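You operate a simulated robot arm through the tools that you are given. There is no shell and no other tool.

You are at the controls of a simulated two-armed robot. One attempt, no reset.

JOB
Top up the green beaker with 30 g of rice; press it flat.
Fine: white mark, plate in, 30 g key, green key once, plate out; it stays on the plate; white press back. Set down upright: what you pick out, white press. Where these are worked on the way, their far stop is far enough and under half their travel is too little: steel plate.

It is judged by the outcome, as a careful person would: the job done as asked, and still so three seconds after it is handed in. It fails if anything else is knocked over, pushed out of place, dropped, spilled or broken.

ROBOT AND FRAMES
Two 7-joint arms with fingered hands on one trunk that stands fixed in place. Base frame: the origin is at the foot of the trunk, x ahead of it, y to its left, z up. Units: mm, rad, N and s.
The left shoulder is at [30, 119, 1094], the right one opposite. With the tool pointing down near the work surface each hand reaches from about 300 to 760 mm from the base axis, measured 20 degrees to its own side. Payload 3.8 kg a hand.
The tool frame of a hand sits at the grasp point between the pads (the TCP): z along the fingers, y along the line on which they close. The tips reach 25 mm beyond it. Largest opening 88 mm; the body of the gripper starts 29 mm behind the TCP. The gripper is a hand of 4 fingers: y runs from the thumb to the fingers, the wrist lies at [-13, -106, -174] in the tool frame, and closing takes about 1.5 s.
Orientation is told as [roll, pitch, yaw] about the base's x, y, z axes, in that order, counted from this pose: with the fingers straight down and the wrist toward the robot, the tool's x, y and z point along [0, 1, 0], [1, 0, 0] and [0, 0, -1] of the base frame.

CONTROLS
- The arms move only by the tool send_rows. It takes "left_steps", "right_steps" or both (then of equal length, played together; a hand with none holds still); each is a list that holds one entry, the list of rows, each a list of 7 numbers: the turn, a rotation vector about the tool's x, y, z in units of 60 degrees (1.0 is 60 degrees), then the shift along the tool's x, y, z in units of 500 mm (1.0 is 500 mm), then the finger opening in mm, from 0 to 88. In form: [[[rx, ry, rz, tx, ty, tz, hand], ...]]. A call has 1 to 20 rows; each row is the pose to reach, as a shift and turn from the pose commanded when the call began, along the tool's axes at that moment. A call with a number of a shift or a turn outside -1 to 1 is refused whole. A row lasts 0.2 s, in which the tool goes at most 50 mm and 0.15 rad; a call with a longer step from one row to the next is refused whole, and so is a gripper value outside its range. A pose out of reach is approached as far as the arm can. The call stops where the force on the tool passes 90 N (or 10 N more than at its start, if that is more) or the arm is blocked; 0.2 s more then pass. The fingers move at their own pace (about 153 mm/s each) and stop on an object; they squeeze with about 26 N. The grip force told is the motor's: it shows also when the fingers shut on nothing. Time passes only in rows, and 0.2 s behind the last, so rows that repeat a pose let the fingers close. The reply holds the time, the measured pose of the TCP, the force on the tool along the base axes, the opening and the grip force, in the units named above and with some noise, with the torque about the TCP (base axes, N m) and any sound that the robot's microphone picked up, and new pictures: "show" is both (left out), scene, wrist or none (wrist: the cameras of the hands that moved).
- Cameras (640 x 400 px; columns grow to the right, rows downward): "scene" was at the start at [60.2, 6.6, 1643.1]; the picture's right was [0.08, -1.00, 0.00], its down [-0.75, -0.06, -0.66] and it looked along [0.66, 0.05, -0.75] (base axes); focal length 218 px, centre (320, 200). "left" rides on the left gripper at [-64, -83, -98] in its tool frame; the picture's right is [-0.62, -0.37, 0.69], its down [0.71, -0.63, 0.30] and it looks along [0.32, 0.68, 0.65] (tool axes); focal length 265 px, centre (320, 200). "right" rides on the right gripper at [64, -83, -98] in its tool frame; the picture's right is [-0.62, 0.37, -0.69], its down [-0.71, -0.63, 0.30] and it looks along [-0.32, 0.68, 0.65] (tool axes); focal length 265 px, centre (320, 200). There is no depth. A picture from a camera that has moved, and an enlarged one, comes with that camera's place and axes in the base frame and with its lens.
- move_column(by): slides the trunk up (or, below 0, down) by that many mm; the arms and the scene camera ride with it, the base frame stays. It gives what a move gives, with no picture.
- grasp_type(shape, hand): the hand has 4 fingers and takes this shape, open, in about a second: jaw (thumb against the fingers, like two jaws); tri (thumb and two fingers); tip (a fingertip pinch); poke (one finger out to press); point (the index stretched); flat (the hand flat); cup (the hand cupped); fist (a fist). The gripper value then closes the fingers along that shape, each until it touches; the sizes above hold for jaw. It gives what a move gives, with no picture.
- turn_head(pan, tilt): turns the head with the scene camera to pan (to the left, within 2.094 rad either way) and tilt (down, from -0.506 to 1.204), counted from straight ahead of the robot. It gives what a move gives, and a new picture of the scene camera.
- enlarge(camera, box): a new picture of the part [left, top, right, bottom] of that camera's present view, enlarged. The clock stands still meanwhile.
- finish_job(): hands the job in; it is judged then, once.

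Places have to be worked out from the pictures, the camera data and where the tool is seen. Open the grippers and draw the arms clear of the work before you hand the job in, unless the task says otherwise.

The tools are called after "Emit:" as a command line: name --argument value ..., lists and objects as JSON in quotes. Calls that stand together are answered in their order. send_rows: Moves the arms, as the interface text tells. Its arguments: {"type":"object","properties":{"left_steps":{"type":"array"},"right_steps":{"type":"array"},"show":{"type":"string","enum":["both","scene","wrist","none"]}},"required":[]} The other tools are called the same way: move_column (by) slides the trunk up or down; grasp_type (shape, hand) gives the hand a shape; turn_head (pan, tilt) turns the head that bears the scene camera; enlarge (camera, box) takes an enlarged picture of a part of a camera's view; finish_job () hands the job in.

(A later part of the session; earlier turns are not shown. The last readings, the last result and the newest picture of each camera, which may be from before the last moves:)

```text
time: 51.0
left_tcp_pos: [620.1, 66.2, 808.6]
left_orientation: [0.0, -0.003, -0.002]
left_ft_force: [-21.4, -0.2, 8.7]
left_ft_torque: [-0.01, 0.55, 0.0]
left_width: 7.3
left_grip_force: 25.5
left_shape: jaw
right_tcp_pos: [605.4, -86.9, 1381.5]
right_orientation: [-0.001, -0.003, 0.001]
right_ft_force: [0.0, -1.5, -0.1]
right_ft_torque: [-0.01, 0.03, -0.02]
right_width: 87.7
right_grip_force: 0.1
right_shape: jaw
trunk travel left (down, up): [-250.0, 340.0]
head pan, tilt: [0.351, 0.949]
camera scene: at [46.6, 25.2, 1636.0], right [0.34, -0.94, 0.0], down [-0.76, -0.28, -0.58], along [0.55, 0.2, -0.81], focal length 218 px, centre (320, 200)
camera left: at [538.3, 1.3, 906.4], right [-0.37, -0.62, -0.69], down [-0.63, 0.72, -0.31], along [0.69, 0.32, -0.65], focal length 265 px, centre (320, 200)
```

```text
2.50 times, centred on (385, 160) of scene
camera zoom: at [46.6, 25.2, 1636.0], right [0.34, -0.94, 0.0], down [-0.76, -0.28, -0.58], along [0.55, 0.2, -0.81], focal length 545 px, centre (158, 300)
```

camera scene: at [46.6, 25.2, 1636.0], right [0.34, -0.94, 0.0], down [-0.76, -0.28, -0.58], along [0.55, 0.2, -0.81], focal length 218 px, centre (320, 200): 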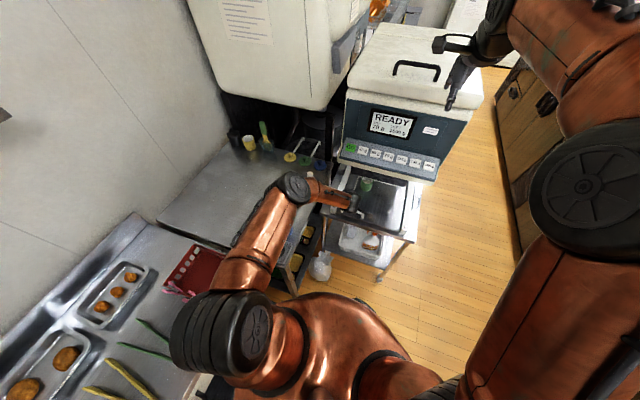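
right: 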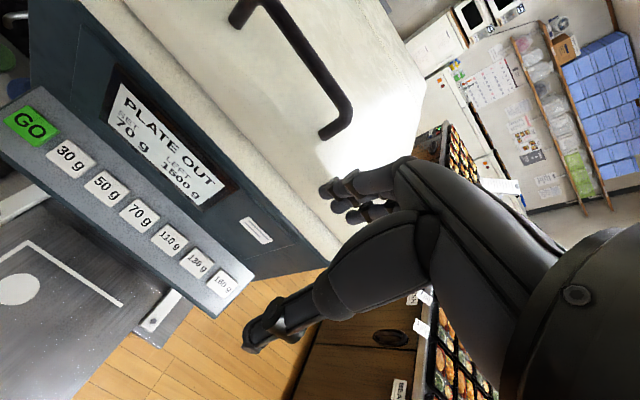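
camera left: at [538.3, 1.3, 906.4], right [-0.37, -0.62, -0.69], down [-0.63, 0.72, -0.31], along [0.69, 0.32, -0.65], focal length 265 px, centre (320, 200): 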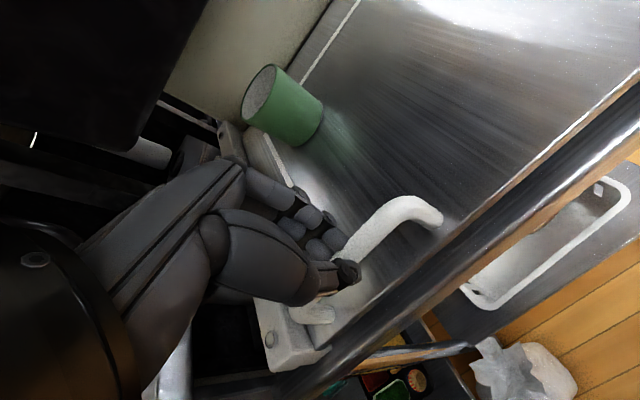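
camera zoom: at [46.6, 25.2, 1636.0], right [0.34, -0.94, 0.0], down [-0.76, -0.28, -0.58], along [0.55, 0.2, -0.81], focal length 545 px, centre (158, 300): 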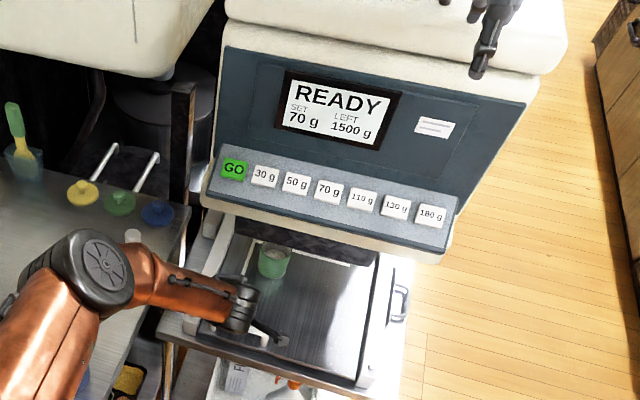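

The far stop is reached (force climbs, trunk starts to sway, display says READY 70 g / 1500 g). I'll ease the left hand back 3 mm and open it so nothing pulls on the plate, while drawing the right hand back to a safe place for key work.

Emit:
send_rows --left_steps '[[[0, 0, 0, 0, -0.004, 0, 4], [0, 0, 0, 0, -0.006, 0, 4], [0, 0, 0, 0, -0.006, 0, 10], [0, 0, 0, 0, -0.006, 0, 18], [0, 0, 0, 0, -0.006, 0, 26], [0, 0, 0, 0, -0.006, 0, 34], [0, 0, 0, 0, -0.006, 0, 40], [0, 0, 0, 0, -0.006, 0, 40]]]' --right_steps '[[[0, 0, 0, 0, -0.03, 0, 88], [0, 0, 0, 0, -0.08, 0, 88], [0, 0, 0, 0, -0.14, 0, 88], [0, 0, 0, 0, -0.2, 0, 88], [0, 0, 0, 0, -0.26, 0, 88], [0, 0, 0, 0, -0.31, 0, 88], [0, 0, 0, 0, -0.34, 0, 88], [0, 0, 0, 0, -0.34, 0, 88]]]' --show "both"

```text
time: 52.8
left_tcp_pos: [619.2, 65.8, 806.1]
left_orientation: [-0.001, 0.0, 0.001]
left_ft_force: [0.1, -0.6, -0.2]
left_ft_torque: [0.0, -0.01, -0.01]
left_width: 39.3
left_grip_force: 0.2
left_shape: jaw
right_tcp_pos: [439.2, -86.4, 1378.8]
right_orientation: [0.0, 0.0, -0.001]
right_ft_force: [0.1, 1.1, 0.1]
right_ft_torque: [0.02, 0.01, 0.01]
right_width: 87.7
right_grip_force: 0.1
right_shape: jaw
trunk travel left (down, up): [-250.0, 340.0]
head pan, tilt: [0.351, 0.949]
camera scene: at [51.1, 25.4, 1635.8], right [0.34, -0.94, 0.0], down [-0.76, -0.28, -0.58], along [0.55, 0.2, -0.81], focal length 218 px, centre (320, 200)
camera right: at [356.4, -22.1, 1477.4], right [0.37, -0.62, 0.69], down [-0.63, -0.71, -0.3], along [0.68, -0.33, -0.65], focal length 265 px, centre (320, 200)
camera left: at [537.8, 2.0, 904.8], right [-0.37, -0.62, -0.69], down [-0.63, 0.71, -0.3], along [0.68, 0.32, -0.65], focal length 265 px, centre (320, 200)
```

scene: 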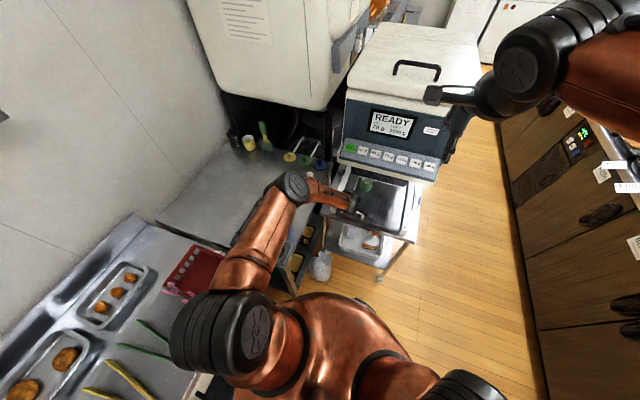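
right: 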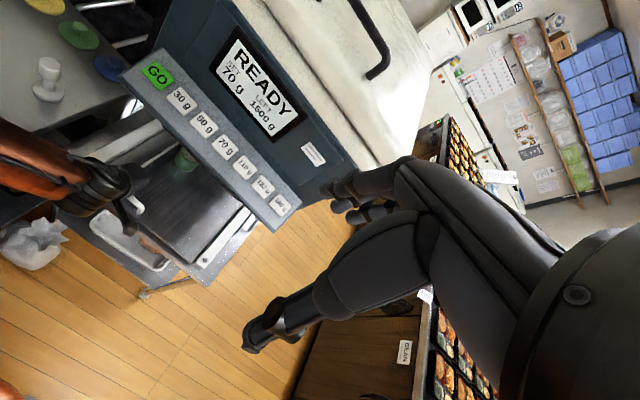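
left: 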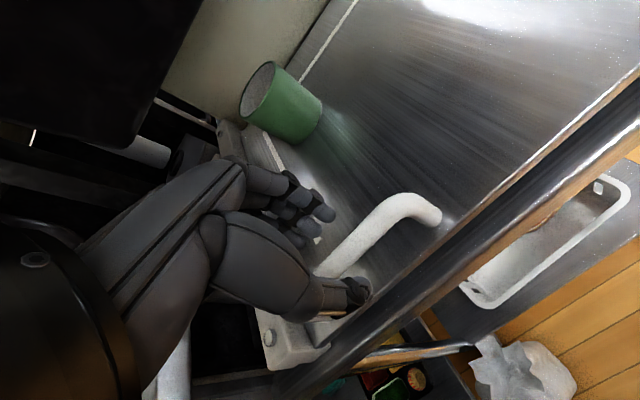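

The plate is in and the left hand is loose around the handle. I'll shape the right hand to poke and enlarge its view of the keys to triangulate them.

Emit:
grasp_type --shape "poke" --hand "right"

Emit:
enlarge --camera "right" --box '[110, 40, 320, 230]'

Emit:
enlarge --camera "right" --box '[220, 140, 480, 370]'

Emit:
enlarge --camera "scene" --box '[330, 90, 450, 190]'

```text
time: 53.7
left_tcp_pos: [619.5, 66.3, 807.3]
left_orientation: [0.0, 0.0, 0.001]
left_ft_force: [0.0, -1.0, -0.2]
left_ft_torque: [0.02, 0.03, 0.03]
left_width: 39.7
left_grip_force: 0.0
left_shape: jaw
right_tcp_pos: [441.0, -86.3, 1379.6]
right_orientation: [0.0, -0.002, 0.001]
right_ft_force: [0.2, 0.5, 0.0]
right_ft_torque: [0.02, 0.04, 0.0]
right_width: 0.1
right_grip_force: 0.0
right_shape: poke
trunk travel left (down, up): [-250.0, 340.0]
head pan, tilt: [0.351, 0.949]
```

```text
2.11 times, centred on (215, 135) of right
camera zoom: at [356.4, -22.2, 1477.5], right [0.37, -0.62, 0.69], down [-0.63, -0.71, -0.3], along [0.68, -0.32, -0.65], focal length 559 px, centre (541, 337)
```

zoom: 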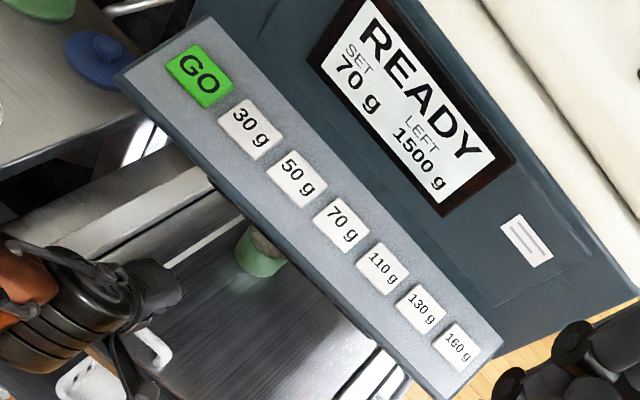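

```text
1.74 times, centred on (350, 255) of right
camera zoom: at [356.4, -22.2, 1477.5], right [0.37, -0.62, 0.69], down [-0.63, -0.71, -0.3], along [0.68, -0.32, -0.65], focal length 462 px, centre (268, 104)
```

zoom: 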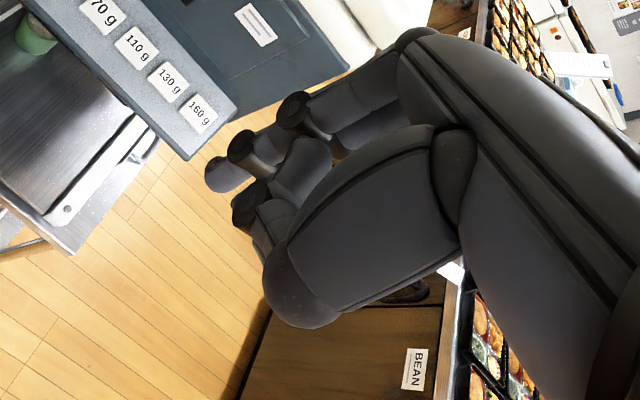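

```text
4.00 times, centred on (390, 140) of scene
camera zoom: at [50.8, 25.3, 1635.8], right [0.34, -0.94, 0.0], down [-0.76, -0.28, -0.58], along [0.55, 0.2, -0.81], focal length 872 px, centre (40, 440)
```

zoom: 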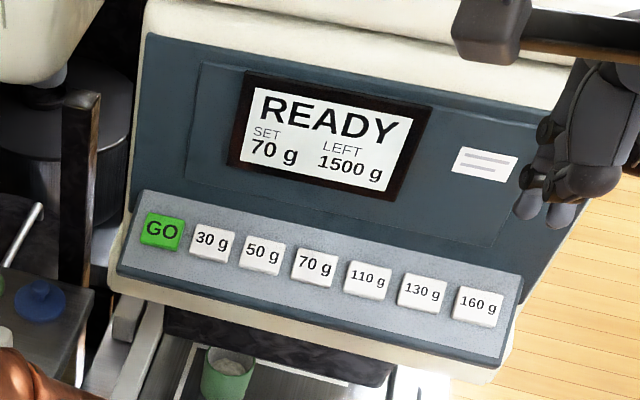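

Keys triangulate to GO ≈ (651, 130, 1115) and 30 g ≈ (652, 86, 1114), on a panel sloping about 24°. Now I need to see where the poking fingertip is relative to the TCP.

Emit:
enlarge --camera "scene" --box '[420, 60, 500, 170]'

Emit:
enlarge --camera "right" --box '[310, 170, 430, 300]'

```text
3.64 times, centred on (460, 115) of scene
camera zoom: at [50.8, 25.3, 1635.8], right [0.34, -0.94, 0.0], down [-0.76, -0.28, -0.58], along [0.55, 0.2, -0.81], focal length 793 px, centre (-189, 509)
```

zoom: 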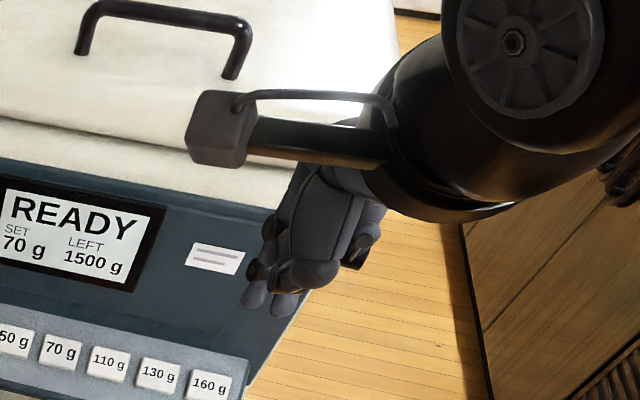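

```text
3.08 times, centred on (370, 235) of right
camera zoom: at [356.4, -22.2, 1477.5], right [0.37, -0.62, 0.69], down [-0.63, -0.71, -0.3], along [0.68, -0.32, -0.65], focal length 817 px, centre (166, 92)
```

zoom: 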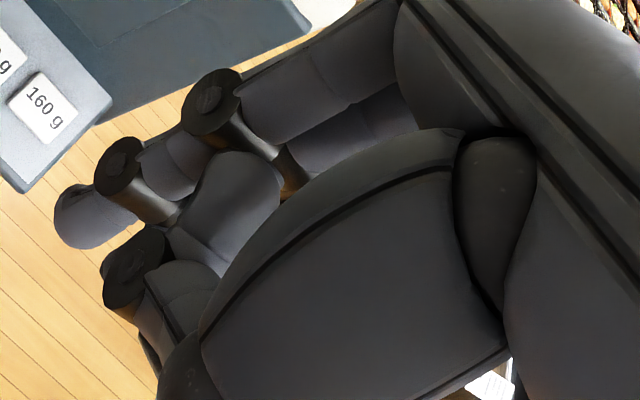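

The index tip appears to sit about 13 mm toward +y and 15–20 mm beyond the TCP. I'll tilt the right hand forward 36° and bring it to a spot well above the key panel to check the finger against the keys.

Emit:
send_rows --right_steps '[[[-0.075, 0, 0, 0.03, 0.02, 0.02, 0], [-0.15, 0, 0, 0.07, 0.05, 0.06, 0], [-0.225, 0, 0, 0.12, 0.09, 0.1, 0], [-0.3, 0, 0, 0.17, 0.12, 0.14, 0], [-0.375, 0, 0, 0.22, 0.16, 0.19, 0], [-0.45, 0, 0, 0.27, 0.2, 0.23, 0], [-0.525, 0, 0, 0.3, 0.23, 0.265, 0], [-0.6, 0, 0, 0.318, 0.24, 0.278, 0], [-0.6, 0, 0, 0.318, 0.24, 0.278, 0]]]' --show "both"

```text
time: 55.7
left_tcp_pos: [618.7, 66.4, 805.5]
left_orientation: [0.001, 0.0, 0.001]
left_ft_force: [0.2, 0.1, -0.6]
left_ft_torque: [0.02, 0.0, 0.0]
left_width: 40.0
left_grip_force: 0.1
left_shape: jaw
right_tcp_pos: [557.5, 71.1, 1239.0]
right_orientation: [0.0, -0.627, 0.0]
right_ft_force: [0.1, 0.1, -0.1]
right_ft_torque: [0.02, 0.06, 0.01]
right_width: 0.0
right_grip_force: 0.1
right_shape: poke
trunk travel left (down, up): [-250.0, 340.0]
head pan, tilt: [0.351, 0.949]
camera scene: at [50.7, 25.1, 1635.8], right [0.34, -0.94, 0.0], down [-0.76, -0.28, -0.58], along [0.55, 0.2, -0.81], focal length 218 px, centre (320, 200)
camera right: at [433.4, 136.6, 1270.3], right [-0.11, -0.62, 0.78], down [-0.33, -0.71, -0.62], along [0.94, -0.32, -0.13], focal length 265 px, centre (320, 200)
```

scene: 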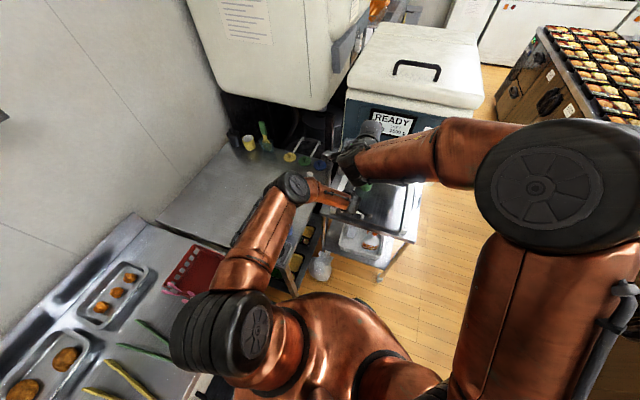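
right: 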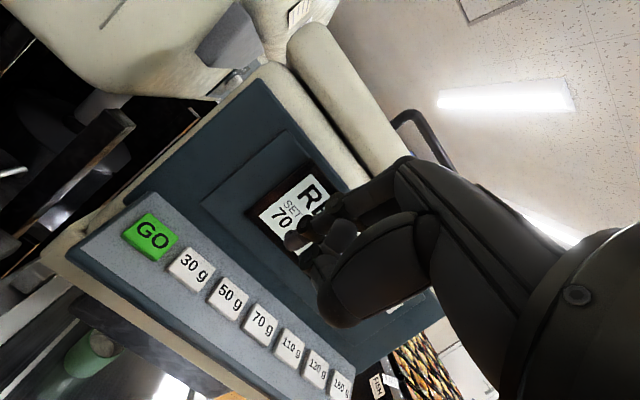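

The right hand is now tilted and in front of the panel, with the keys in its view. Enlarging to re-measure the keys and the fingertip.

Emit:
enlarge --camera "right" --box '[80, 180, 380, 400]'

Emit:
enlarge --camera "right" --box '[260, 170, 420, 340]'

Emit:
enlarge --camera "scene" --box '[310, 90, 430, 220]'

```text
1.82 times, centred on (230, 290) of right
camera zoom: at [433.4, 136.6, 1270.3], right [-0.11, -0.62, 0.78], down [-0.33, -0.71, -0.62], along [0.94, -0.32, -0.13], focal length 483 px, centre (484, 36)
```

zoom: 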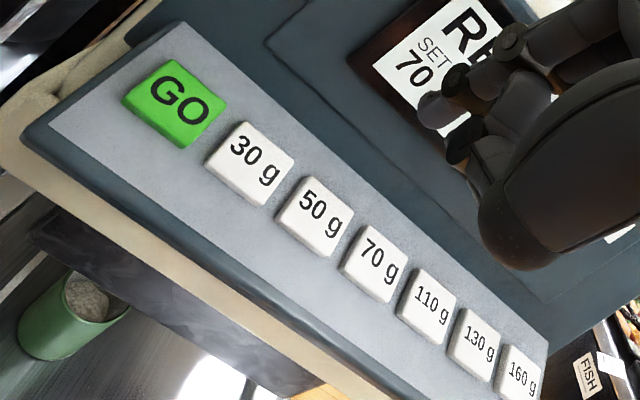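

```text
2.35 times, centred on (340, 255) of right
camera zoom: at [433.4, 136.6, 1270.3], right [-0.11, -0.62, 0.78], down [-0.33, -0.71, -0.62], along [0.94, -0.32, -0.13], focal length 624 px, centre (273, 71)
```

zoom: 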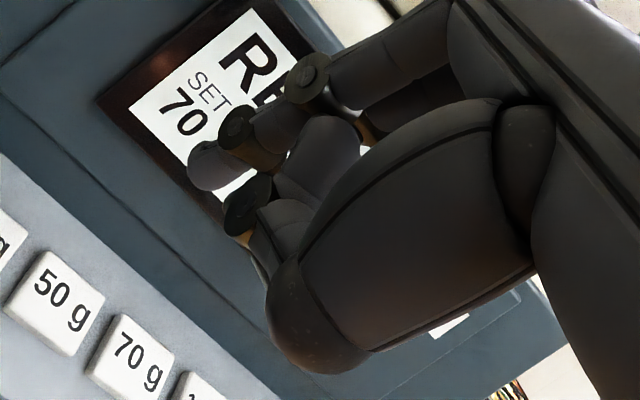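

```text
3.08 times, centred on (370, 155) of scene
camera zoom: at [50.7, 25.1, 1635.8], right [0.34, -0.94, 0.0], down [-0.76, -0.28, -0.58], along [0.55, 0.2, -0.81], focal length 671 px, centre (166, 338)
```

zoom: 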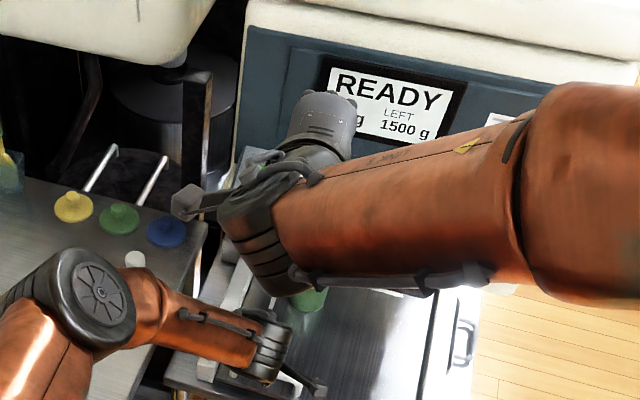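

The tip is fixed in this camera at about pixel (292, 240), and the 30 g key is near (650, 86, 1111). I'll move along the finger direction to about 45 mm short of the key and check the line-up.

Emit:
send_rows --right_steps '[[[0, 0, 0, 0.001, 0.004, 0.04, 0], [0, 0, 0, 0.002, 0.008, 0.09, 0], [0, 0, 0, 0.003, 0.012, 0.14, 0], [0, 0, 0, 0.003, 0.0154, 0.175, 0], [0, 0, 0, 0.003, 0.0154, 0.19, 0], [0, 0, 0, 0.003, 0.0154, 0.19, 0]]]' --show "wrist"

Emit:
enlarge --camera "right" --box '[120, 160, 400, 380]'

```text
time: 57.1
left_tcp_pos: [618.3, 66.5, 806.4]
left_orientation: [0.001, 0.001, 0.001]
left_ft_force: [0.1, 0.2, -0.5]
left_ft_torque: [-0.02, 0.01, -0.01]
left_width: 39.4
left_grip_force: 0.0
left_shape: jaw
right_tcp_pos: [621.2, 73.7, 1169.7]
right_orientation: [0.0, -0.629, -0.001]
right_ft_force: [-0.1, -0.2, -0.2]
right_ft_torque: [0.01, -0.02, 0.0]
right_width: 0.0
right_grip_force: 0.0
right_shape: poke
trunk travel left (down, up): [-250.0, 340.0]
head pan, tilt: [0.351, 0.949]
camera right: at [495.7, 138.2, 1198.8], right [-0.11, -0.62, 0.78], down [-0.33, -0.71, -0.62], along [0.94, -0.32, -0.13], focal length 265 px, centre (320, 200)
```

right: 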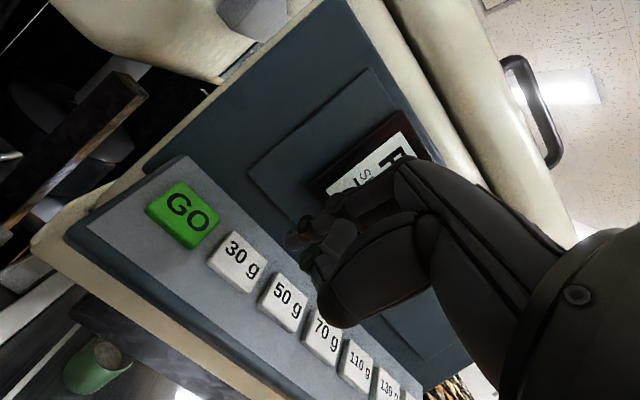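

```text
1.82 times, centred on (260, 270) of right
camera zoom: at [495.7, 138.2, 1198.8], right [-0.11, -0.62, 0.78], down [-0.33, -0.71, -0.62], along [0.94, -0.32, -0.13], focal length 483 px, centre (429, 73)
```

zoom: 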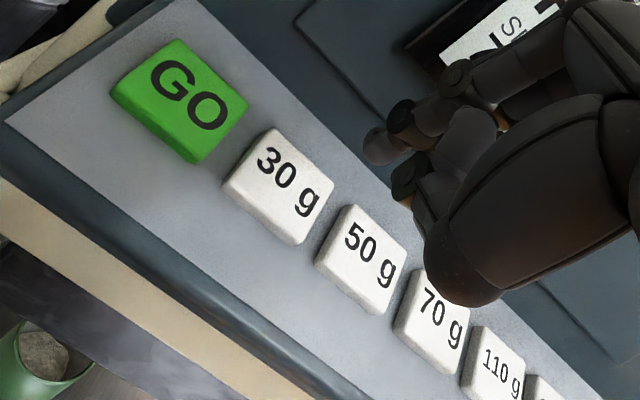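

Refined: 30 g key centre (650, 86, 1110), GO (648, 130, 1111). Advancing 32 mm along the finger, then checking before touching.

Emit:
send_rows --right_steps '[[[0, 0, 0, -0.001, -0.003, 0.02, 0], [0, 0, 0, -0.002, -0.006, 0.045, 0], [0, 0, 0, -0.002, -0.007, 0.064, 0], [0, 0, 0, -0.002, -0.007, 0.064, 0]]]' --show "wrist"

Emit:
enlarge --camera "right" --box '[200, 180, 360, 320]'

```text
time: 58.1
left_tcp_pos: [619.0, 66.0, 807.0]
left_orientation: [0.001, 0.0, -0.001]
left_ft_force: [-0.8, -0.4, -0.2]
left_ft_torque: [-0.01, 0.01, 0.01]
left_width: 39.8
left_grip_force: 0.1
left_shape: jaw
right_tcp_pos: [637.2, 72.6, 1140.5]
right_orientation: [0.0, -0.628, -0.001]
right_ft_force: [-0.2, 0.5, -0.6]
right_ft_torque: [0.01, 0.02, -0.02]
right_width: 0.3
right_grip_force: 0.1
right_shape: poke
trunk travel left (down, up): [-250.0, 340.0]
head pan, tilt: [0.351, 0.949]
camera right: at [511.3, 137.6, 1170.2], right [-0.11, -0.62, 0.78], down [-0.33, -0.71, -0.62], along [0.94, -0.33, -0.13], focal length 265 px, centre (320, 200)
```

right: 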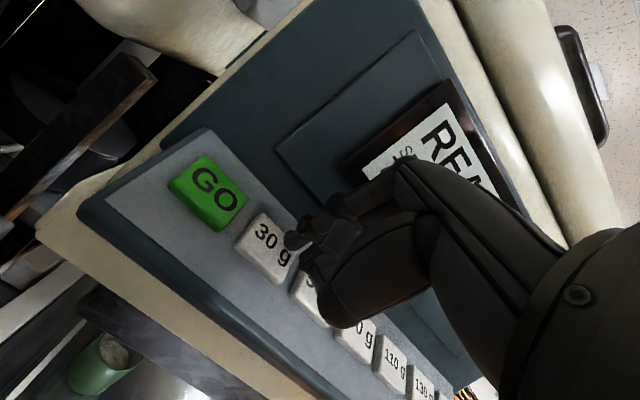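

```text
2.86 times, centred on (280, 250) of right
camera zoom: at [511.3, 137.6, 1170.2], right [-0.11, -0.62, 0.78], down [-0.33, -0.71, -0.62], along [0.94, -0.33, -0.13], focal length 758 px, centre (434, 57)
```

zoom: 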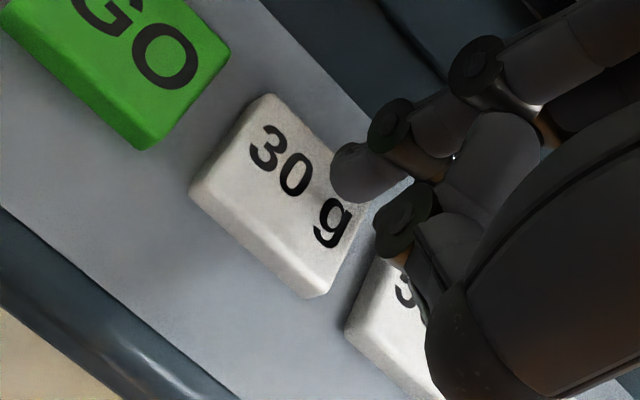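

The tip lines up with the 30 g key, but the curled middle knuckle sits almost as far forward as the poking tip. I'll back off 40 mm and see whether the "point" shape gives a cleaner finger.

Emit:
send_rows --right_steps '[[[0, 0, 0, 0, 0, -0.04, 0], [0, 0, 0, 0, 0, -0.09, 0], [0, 0, 0, 0, 0, -0.12, 0], [0, 0, 0, 0, 0, -0.12, 0]]]' --show "none"

Emit:
grasp_type --shape "point" --hand "right"

Emit:
enlarge --camera "right" --box '[180, 120, 420, 340]'

Emit:
enlarge --camera "scene" --box '[320, 90, 420, 200]'

```text
time: 59.1
left_tcp_pos: [619.4, 66.0, 806.9]
left_orientation: [0.0, 0.002, 0.0]
left_ft_force: [0.0, -0.6, -0.2]
left_ft_torque: [0.0, 0.04, 0.0]
left_width: 39.5
left_grip_force: 0.0
left_shape: jaw
right_tcp_pos: [602.2, 73.5, 1189.1]
right_orientation: [0.0, -0.628, 0.0]
right_ft_force: [-1.1, 0.2, 0.9]
right_ft_torque: [0.0, 0.0, -0.03]
right_width: 0.0
right_grip_force: 0.1
right_shape: poke
trunk travel left (down, up): [-250.0, 340.0]
head pan, tilt: [0.351, 0.949]
```

```text
time: 60.0
left_tcp_pos: [619.7, 67.7, 805.3]
left_orientation: [-0.001, -0.001, 0.0]
left_ft_force: [0.4, 0.4, 0.4]
left_ft_torque: [-0.02, 0.03, -0.02]
left_width: 39.5
left_grip_force: 0.0
left_shape: jaw
right_tcp_pos: [601.4, 72.4, 1188.2]
right_orientation: [0.001, -0.628, 0.0]
right_ft_force: [-0.2, -0.3, 0.5]
right_ft_torque: [-0.02, -0.01, 0.01]
right_width: 0.0
right_grip_force: 0.1
right_shape: point
trunk travel left (down, up): [-250.0, 340.0]
head pan, tilt: [0.351, 0.949]
```

```text
1.82 times, centred on (300, 230) of right
camera zoom: at [476.7, 137.4, 1219.6], right [-0.11, -0.62, 0.78], down [-0.33, -0.71, -0.62], along [0.94, -0.32, -0.13], focal length 483 px, centre (356, 146)
```

zoom: 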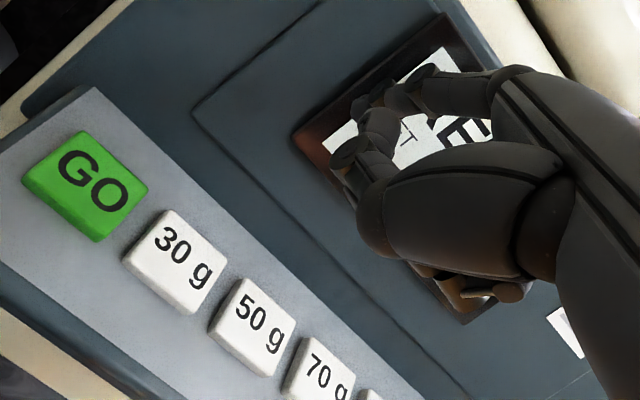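

```text
3.64 times, centred on (370, 145) of scene
camera zoom: at [50.9, 25.4, 1635.8], right [0.34, -0.94, 0.0], down [-0.76, -0.28, -0.58], along [0.55, 0.2, -0.81], focal length 793 px, centre (138, 400)
```

zoom: 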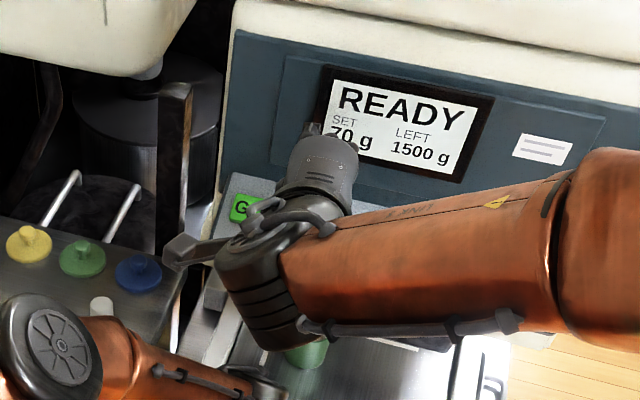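

The "point" shape changed the finger layout; I'll enlarge it more to see where the stretched index ends.

Emit:
enlarge --camera "right" --box '[280, 140, 400, 290]'

Emit:
enlarge --camera "scene" --box '[340, 110, 390, 160]'

```text
2.67 times, centred on (340, 215) of right
camera zoom: at [476.7, 137.4, 1219.6], right [-0.11, -0.62, 0.78], down [-0.33, -0.71, -0.62], along [0.94, -0.32, -0.13], focal length 708 px, centre (267, 160)
```

zoom: 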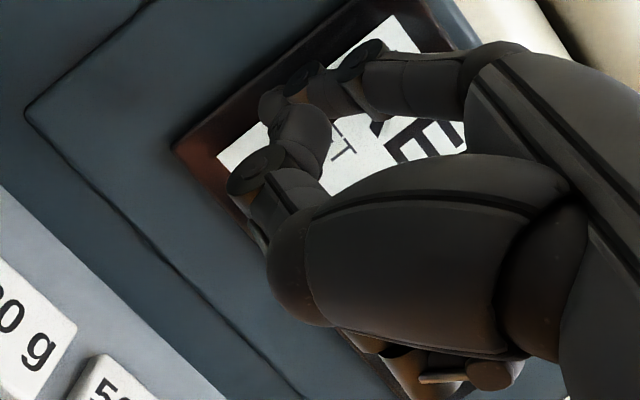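

```text
8.00 times, centred on (365, 135) of scene
camera zoom: at [50.9, 25.4, 1635.8], right [0.34, -0.94, 0.0], down [-0.76, -0.28, -0.58], along [0.55, 0.2, -0.81], focal length 1744 px, centre (-40, 720)
```

zoom: 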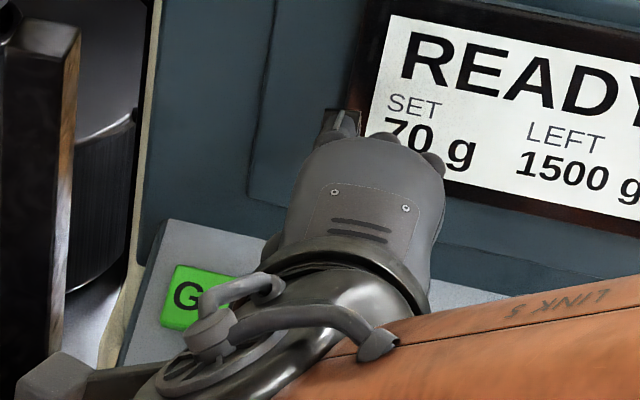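

The point shape doesn't clearly help, so I'll return to poke and instead roll the hand 24° so the index tip leads the curled fingers, then recheck over the 30 g key.

Emit:
grasp_type --shape "poke" --hand "right"

Emit:
send_rows --right_steps '[[[0, -0.1, 0, 0.015, 0.001, 0.01, 0], [0, -0.2, 0, 0.03, 0.002, 0.03, 0], [0, -0.3, 0, 0.045, 0.003, 0.05, 0], [0, -0.4, 0, 0.058, 0.0035, 0.066, 0], [0, -0.4, 0, 0.058, 0.0035, 0.066, 0]]]' --show "both"

Emit:
enlarge --camera "right" --box '[180, 140, 380, 320]'

Emit:
enlarge --camera "scene" --box '[320, 100, 420, 200]'

```text
time: 60.9
left_tcp_pos: [619.6, 66.4, 806.7]
left_orientation: [0.0, 0.001, 0.0]
left_ft_force: [0.1, -0.1, 0.0]
left_ft_torque: [-0.01, -0.01, -0.01]
left_width: 39.5
left_grip_force: 0.0
left_shape: jaw
right_tcp_pos: [602.2, 73.2, 1189.7]
right_orientation: [0.0, -0.627, 0.001]
right_ft_force: [-0.2, -0.3, 0.1]
right_ft_torque: [0.02, 0.04, -0.03]
right_width: 0.0
right_grip_force: 0.1
right_shape: poke
trunk travel left (down, up): [-250.0, 340.0]
head pan, tilt: [0.351, 0.949]
```

```text
time: 62.1
left_tcp_pos: [619.3, 66.5, 805.2]
left_orientation: [0.002, 0.001, 0.001]
left_ft_force: [0.5, 0.5, 0.0]
left_ft_torque: [0.0, 0.03, -0.04]
left_width: 39.6
left_grip_force: 0.1
left_shape: jaw
right_tcp_pos: [623.0, 101.5, 1163.6]
right_orientation: [-0.419, -0.627, 0.001]
right_ft_force: [0.6, -0.3, 0.4]
right_ft_torque: [0.0, 0.02, -0.03]
right_width: 0.0
right_grip_force: 0.0
right_shape: poke
trunk travel left (down, up): [-250.0, 340.0]
head pan, tilt: [0.351, 0.949]
camera scene: at [50.7, 24.7, 1635.8], right [0.34, -0.94, 0.0], down [-0.76, -0.28, -0.58], along [0.55, 0.2, -0.81], focal length 218 px, centre (320, 200)
camera right: at [517.1, 200.6, 1165.5], right [-0.22, -0.28, 0.93], down [-0.52, -0.78, -0.36], along [0.83, -0.56, 0.03], focal length 265 px, centre (320, 200)
```

scene: 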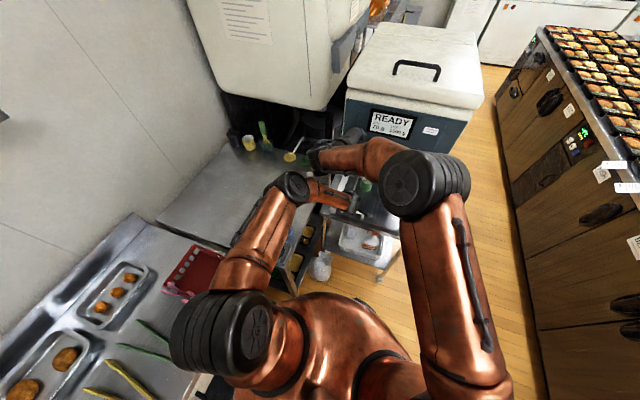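
right: 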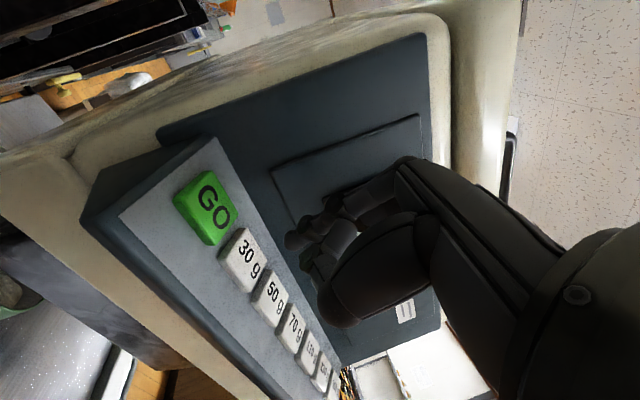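

```text
2.22 times, centred on (280, 230) of right
camera zoom: at [517.1, 200.6, 1165.5], right [-0.22, -0.28, 0.93], down [-0.52, -0.78, -0.36], along [0.83, -0.56, 0.03], focal length 590 px, centre (409, 133)
```

zoom: 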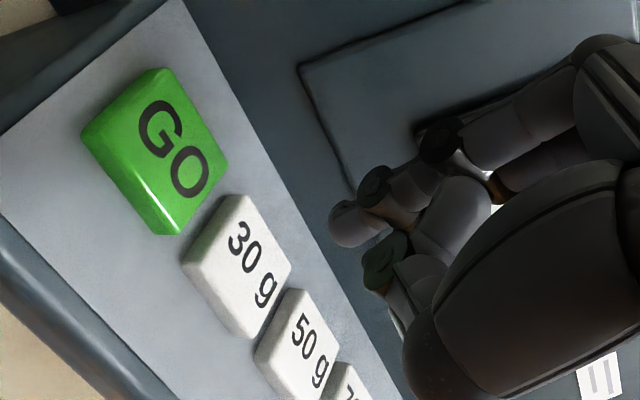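

```text
4.00 times, centred on (370, 150) of scene
camera zoom: at [50.7, 24.7, 1635.8], right [0.34, -0.94, 0.0], down [-0.76, -0.28, -0.58], along [0.55, 0.2, -0.81], focal length 872 px, centre (120, 400)
```

zoom: 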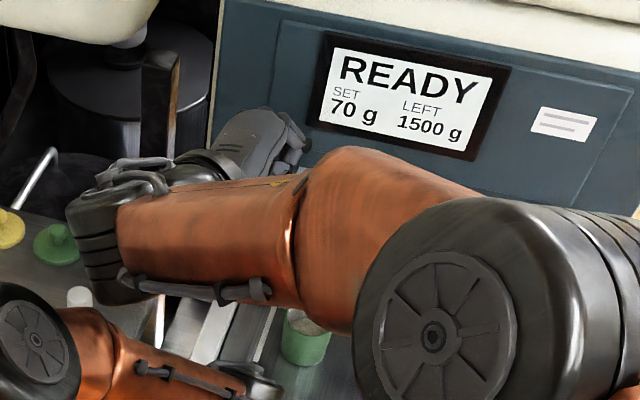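

The index tip clearly leads now. Advancing 30 mm along the finger toward the 30 g key, then checking.

Emit:
send_rows --right_steps '[[[0, 0, 0, 0, 0, 0.02, 0], [0, 0, 0, 0, 0, 0.042, 0], [0, 0, 0, 0, 0, 0.06, 0], [0, 0, 0, 0, 0, 0.06, 0]]]' --show "none"

Emit:
enlarge --camera "right" --box '[200, 160, 360, 300]'

```text
time: 63.1
left_tcp_pos: [619.1, 66.0, 806.7]
left_orientation: [0.0, -0.001, 0.0]
left_ft_force: [-0.4, -0.1, -0.1]
left_ft_torque: [-0.01, 0.0, -0.01]
left_width: 39.6
left_grip_force: 0.0
left_shape: jaw
right_tcp_pos: [638.9, 89.4, 1142.6]
right_orientation: [-0.42, -0.628, 0.001]
right_ft_force: [-0.6, -0.3, -0.3]
right_ft_torque: [0.01, -0.02, 0.0]
right_width: 0.0
right_grip_force: 0.1
right_shape: poke
trunk travel left (down, up): [-250.0, 340.0]
head pan, tilt: [0.351, 0.949]
```

```text
2.86 times, centred on (280, 230) of right
camera zoom: at [533.8, 188.6, 1143.6], right [-0.22, -0.28, 0.93], down [-0.52, -0.78, -0.36], along [0.83, -0.56, 0.03], focal length 758 px, centre (434, 114)
```

zoom: 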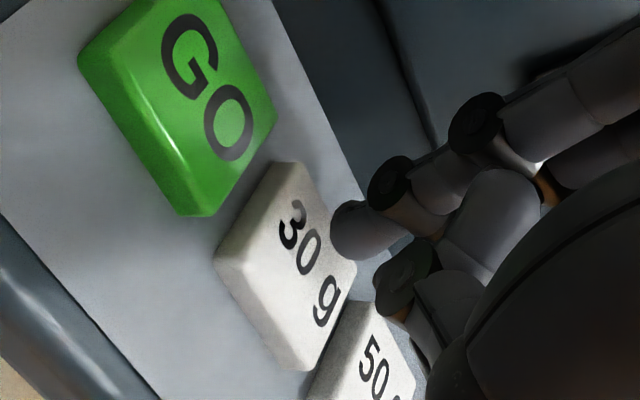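

The tip hovers just over the 30 g key. Advancing in 2–3 mm steps while watching force and sound.

Emit:
send_rows --right_steps '[[[0, 0, 0, 0, 0, 0.008, 0], [0, 0, 0, 0, 0, 0.014, 0], [0, 0, 0, 0, 0, 0.018, 0], [0, 0, 0, 0, 0, 0.018, 0]]]' --show "none"

Emit:
enlarge --camera "right" --box '[200, 160, 360, 300]'

```text
time: 64.1
left_tcp_pos: [618.8, 65.5, 806.2]
left_orientation: [-0.001, 0.001, 0.0]
left_ft_force: [0.1, -0.9, -0.7]
left_ft_torque: [0.01, -0.02, 0.01]
left_width: 39.4
left_grip_force: 0.1
left_shape: jaw
right_tcp_pos: [644.1, 86.6, 1134.5]
right_orientation: [-0.42, -0.629, 0.0]
right_ft_force: [-1.0, 0.9, 3.1]
right_ft_torque: [0.06, 0.02, 0.02]
right_width: 0.0
right_grip_force: 0.1
right_shape: poke
trunk travel left (down, up): [-250.0, 340.0]
head pan, tilt: [0.351, 0.949]
heard: click
```

```text
2.86 times, centred on (280, 230) of right
camera zoom: at [538.2, 185.1, 1136.7], right [-0.22, -0.28, 0.93], down [-0.52, -0.78, -0.36], along [0.83, -0.56, 0.03], focal length 758 px, centre (434, 114)
```

zoom: 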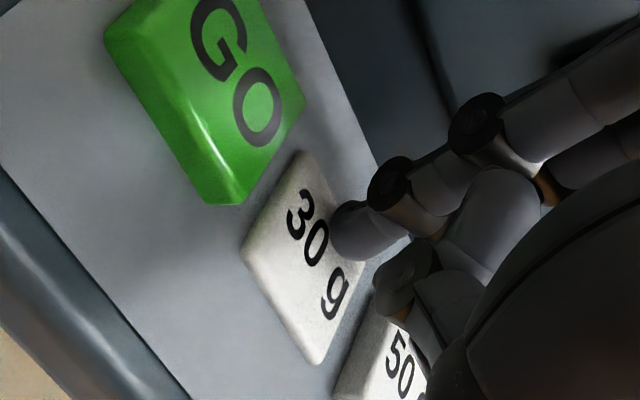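

A click was heard with about 3 N and the 30 g key is visibly pressed in. Withdrawing 30 mm and checking the display.

Emit:
send_rows --right_steps '[[[0, 0, 0, 0, 0, -0.02, 0], [0, 0, 0, 0, 0, -0.05, 0], [0, 0, 0, 0, 0, -0.08, 0], [0, 0, 0, 0, 0, -0.08, 0]]]' --show "none"

Emit:
enlarge --camera "scene" --box '[340, 90, 440, 170]'

Emit:
enlarge --camera "right" --box '[180, 140, 380, 320]'

```text
time: 65.1
left_tcp_pos: [619.7, 66.3, 805.4]
left_orientation: [0.001, 0.0, -0.001]
left_ft_force: [0.0, 0.6, -0.7]
left_ft_torque: [0.0, 0.03, 0.01]
left_width: 39.7
left_grip_force: 0.1
left_shape: jaw
right_tcp_pos: [621.2, 101.2, 1164.1]
right_orientation: [-0.418, -0.63, 0.001]
right_ft_force: [0.8, 0.0, -0.2]
right_ft_torque: [0.01, 0.02, -0.02]
right_width: 0.4
right_grip_force: 0.0
right_shape: poke
trunk travel left (down, up): [-250.0, 340.0]
head pan, tilt: [0.351, 0.949]
```

```text
5.00 times, centred on (390, 130) of scene
camera zoom: at [51.2, 25.3, 1635.8], right [0.34, -0.94, 0.0], down [-0.76, -0.28, -0.58], along [0.55, 0.2, -0.81], focal length 1090 px, centre (-30, 550)
```

zoom: 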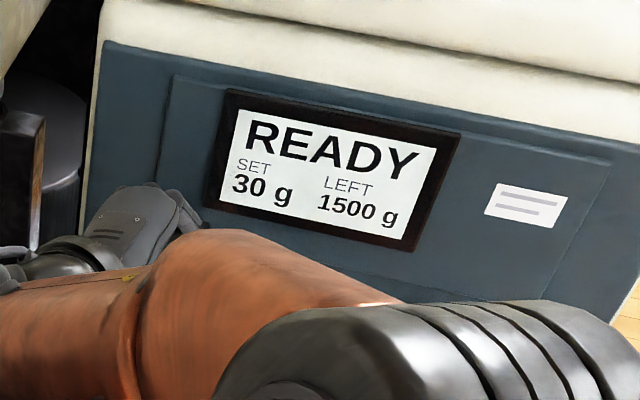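

```text
2.22 times, centred on (280, 230) of right
camera zoom: at [516.7, 201.1, 1166.4], right [-0.22, -0.28, 0.93], down [-0.52, -0.78, -0.36], along [0.83, -0.56, 0.03], focal length 590 px, centre (409, 133)
```

zoom: 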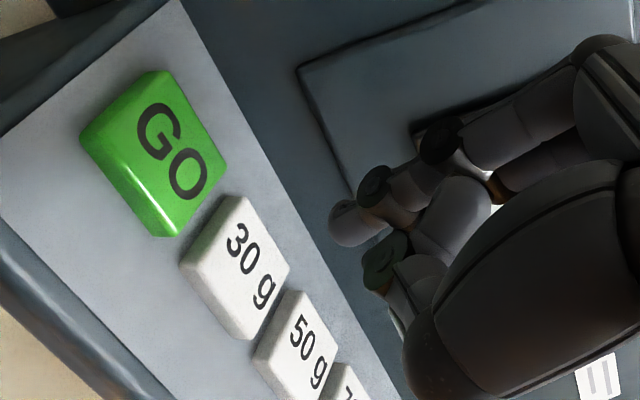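

The display shows SET 30 g, READY. Now shifting the finger 44 mm sideways to line up with the green GO key.

Emit:
send_rows --right_steps '[[[0, 0, 0, 0.02, 0, -0.009, 0], [0, 0, 0, 0.05, -0.001, -0.023, 0], [0, 0, 0, 0.08, -0.0016, -0.037, 0], [0, 0, 0, 0.08, -0.0016, -0.037, 0]]]' --show "both"

Emit:
enlarge --camera "right" --box '[180, 140, 380, 320]'

```text
time: 66.1
left_tcp_pos: [619.6, 66.2, 805.8]
left_orientation: [-0.001, 0.0, 0.001]
left_ft_force: [-0.6, 0.1, -0.4]
left_ft_torque: [0.02, -0.01, 0.03]
left_width: 39.4
left_grip_force: 0.1
left_shape: jaw
right_tcp_pos: [620.6, 145.9, 1163.8]
right_orientation: [-0.418, -0.628, -0.002]
right_ft_force: [0.1, -0.2, 0.1]
right_ft_torque: [-0.01, -0.02, 0.0]
right_width: 0.1
right_grip_force: 0.1
right_shape: poke
trunk travel left (down, up): [-250.0, 340.0]
head pan, tilt: [0.351, 0.949]
camera scene: at [51.0, 25.1, 1635.8], right [0.34, -0.94, 0.0], down [-0.76, -0.28, -0.58], along [0.55, 0.2, -0.81], focal length 218 px, centre (320, 200)
camera right: at [515.7, 244.9, 1165.4], right [-0.22, -0.28, 0.93], down [-0.52, -0.78, -0.36], along [0.83, -0.56, 0.03], focal length 265 px, centre (320, 200)
```

scene: 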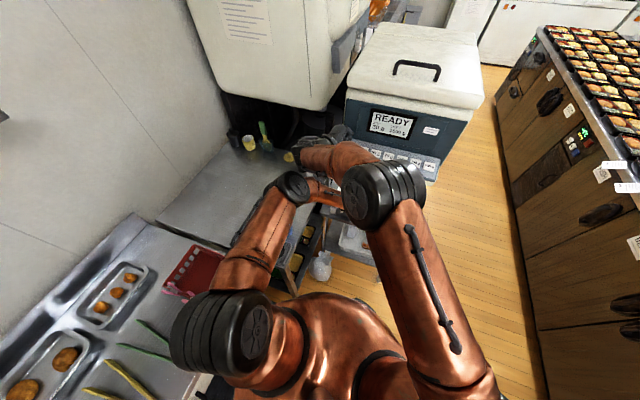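
right: 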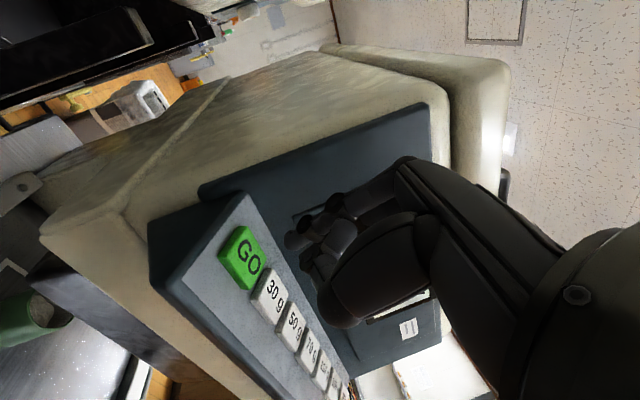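

```text
2.22 times, centred on (280, 230) of right
camera zoom: at [515.7, 244.9, 1165.4], right [-0.22, -0.28, 0.93], down [-0.52, -0.78, -0.36], along [0.83, -0.56, 0.03], focal length 590 px, centre (409, 133)
```

zoom: 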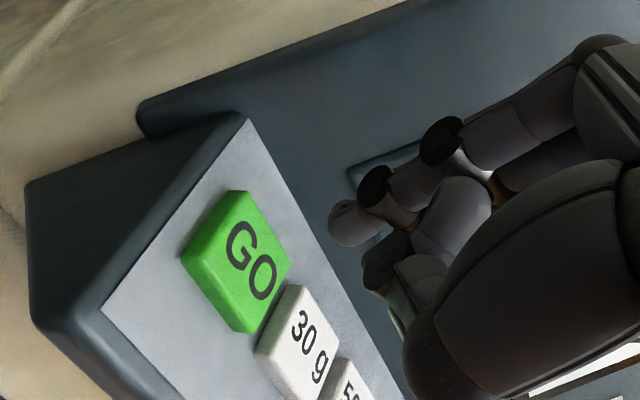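

The GO key sits exactly where the 30 g key was before. Pressing it once with the same 39 mm stroke.

Emit:
send_rows --right_steps '[[[0, 0, 0, 0, 0, 0.02, 0], [0, 0, 0, 0, 0, 0.042, 0], [0, 0, 0, 0, 0, 0.06, 0], [0, 0, 0, 0, 0, 0.068, 0], [0, 0, 0, 0, 0, 0.074, 0], [0, 0, 0, 0, 0, 0.078, 0], [0, 0, 0, 0, 0, 0.078, 0]]]' --show "none"

```text
time: 67.7
left_tcp_pos: [619.8, 66.4, 807.3]
left_orientation: [0.0, -0.001, -0.001]
left_ft_force: [-0.3, 1.3, -0.3]
left_ft_torque: [0.01, 0.0, -0.01]
left_width: 39.8
left_grip_force: 0.0
left_shape: jaw
right_tcp_pos: [641.0, 130.7, 1136.2]
right_orientation: [-0.419, -0.628, 0.001]
right_ft_force: [-1.3, 0.3, 2.3]
right_ft_torque: [0.03, 0.0, 0.04]
right_width: 0.0
right_grip_force: 0.1
right_shape: poke
trunk travel left (down, up): [-250.0, 340.0]
head pan, tilt: [0.351, 0.949]
heard: click
```

A click was heard on GO. Withdrawing the finger and checking the display.

Emit:
send_rows --right_steps '[[[0, 0, 0, 0, 0, -0.02, 0], [0, 0, 0, 0, 0, -0.06, 0], [0, 0, 0, 0, 0, -0.1, 0], [0, 0, 0, 0, 0, -0.13, 0], [0, 0, 0, 0, 0, -0.13, 0]]]' --show "both"

Emit:
enlarge --camera "scene" --box '[340, 90, 440, 170]'

```text
time: 68.9
left_tcp_pos: [620.3, 66.3, 805.5]
left_orientation: [-0.001, 0.001, 0.0]
left_ft_force: [-0.3, -0.7, -0.5]
left_ft_torque: [0.04, 0.03, 0.01]
left_width: 39.6
left_grip_force: 0.0
left_shape: jaw
right_tcp_pos: [607.9, 157.3, 1184.5]
right_orientation: [-0.419, -0.628, 0.002]
right_ft_force: [0.2, -0.9, 0.4]
right_ft_torque: [-0.01, 0.0, 0.0]
right_width: 0.0
right_grip_force: 0.1
right_shape: poke
trunk travel left (down, up): [-250.0, 340.0]
head pan, tilt: [0.351, 0.949]
camera scene: at [51.2, 25.4, 1635.8], right [0.34, -0.94, 0.0], down [-0.76, -0.28, -0.58], along [0.55, 0.2, -0.81], focal length 218 px, centre (320, 200)
camera right: at [502.3, 256.1, 1185.2], right [-0.22, -0.28, 0.93], down [-0.52, -0.78, -0.36], along [0.83, -0.56, 0.03], focal length 265 px, centre (320, 200)
```

scene: 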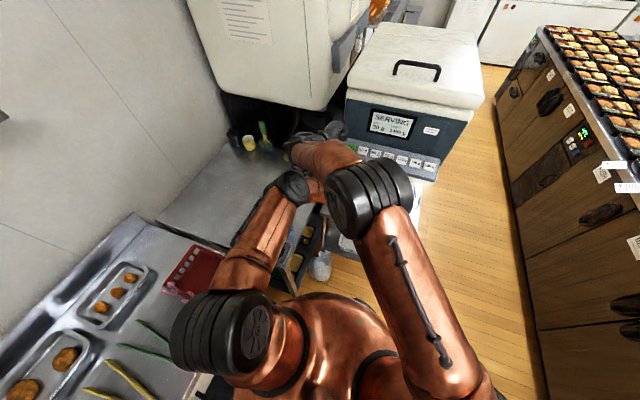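
right: 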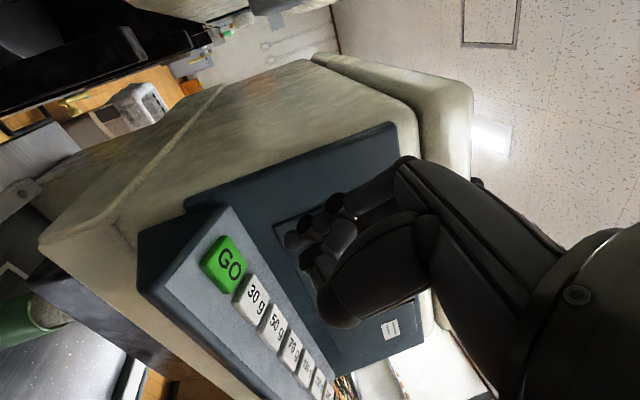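

```text
5.00 times, centred on (390, 130) of scene
camera zoom: at [51.2, 25.4, 1635.8], right [0.34, -0.94, 0.0], down [-0.76, -0.28, -0.58], along [0.55, 0.2, -0.81], focal length 1090 px, centre (-30, 550)
```

zoom: 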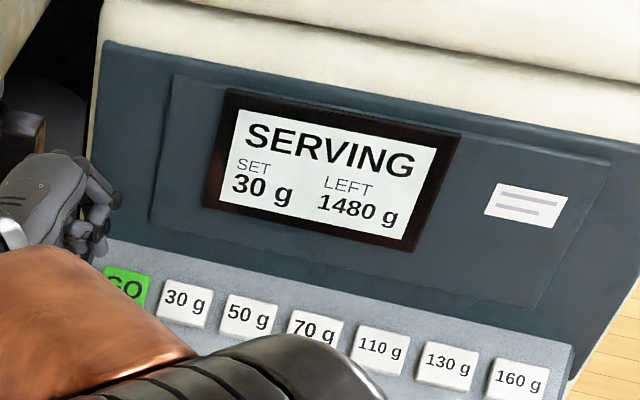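

Serving is under way (1480 g left already). Meanwhile I'll draw the right hand back and up to its earlier safe spot, undoing the roll.

Emit:
send_rows --right_steps '[[[0, 0.03, 0, -0.03, -0.004, -0.03, 0], [0, 0.07, 0, -0.09, -0.008, -0.06, 0], [0, 0.11, 0, -0.16, -0.012, -0.09, 0], [0, 0.16, 0, -0.24, -0.017, -0.12, 0], [0, 0.2, 0, -0.32, -0.022, -0.15, 0], [0, 0.25, 0, -0.4, -0.027, -0.18, 0], [0, 0.3, 0, -0.48, -0.032, -0.21, 0], [0, 0.34, 0, -0.55, -0.037, -0.24, 0], [0, 0.38, 0, -0.61, -0.041, -0.26, 0], [0, 0.4, 0, -0.652, -0.043, -0.271, 0], [0, 0.4, 0, -0.652, -0.043, -0.271, 0]]]' --show "both"

Emit:
enlarge --camera "scene" --box '[320, 90, 450, 240]'

```text
time: 71.3
left_tcp_pos: [619.1, 67.8, 805.9]
left_orientation: [0.0, -0.002, 0.003]
left_ft_force: [0.1, -0.1, 0.3]
left_ft_torque: [0.03, -0.02, 0.02]
left_width: 39.8
left_grip_force: 0.0
left_shape: jaw
right_tcp_pos: [440.8, -86.4, 1378.0]
right_orientation: [0.0, -0.626, 0.001]
right_ft_force: [0.2, -0.6, 0.5]
right_ft_torque: [-0.02, 0.0, -0.01]
right_width: 0.0
right_grip_force: 0.0
right_shape: poke
trunk travel left (down, up): [-250.0, 340.0]
head pan, tilt: [0.351, 0.949]
camera scene: at [51.3, 25.7, 1635.8], right [0.34, -0.94, 0.0], down [-0.76, -0.28, -0.58], along [0.55, 0.2, -0.81], focal length 218 px, centre (320, 200)
camera right: at [314.2, -21.8, 1407.9], right [-0.11, -0.62, 0.78], down [-0.33, -0.71, -0.62], along [0.94, -0.32, -0.13], focal length 265 px, centre (320, 200)
```

scene: 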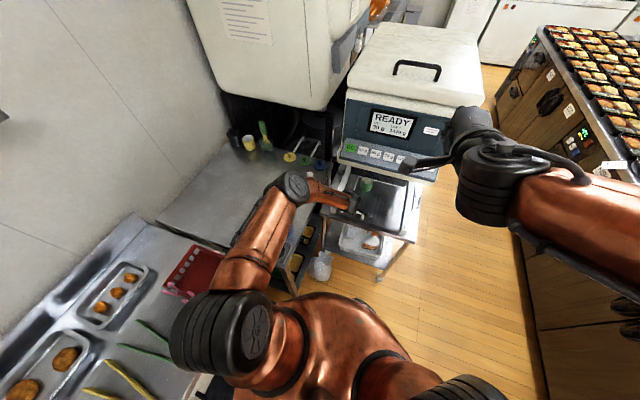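
right: 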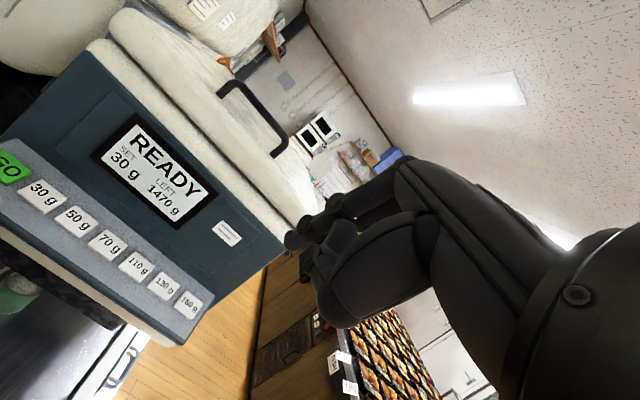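

```text
2.67 times, centred on (385, 165) of scene
camera zoom: at [51.3, 25.7, 1635.8], right [0.34, -0.94, 0.0], down [-0.76, -0.28, -0.58], along [0.55, 0.2, -0.81], focal length 581 px, centre (147, 293)
```

zoom: 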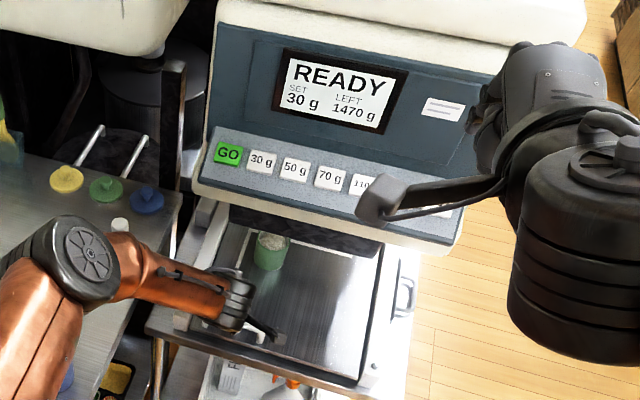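

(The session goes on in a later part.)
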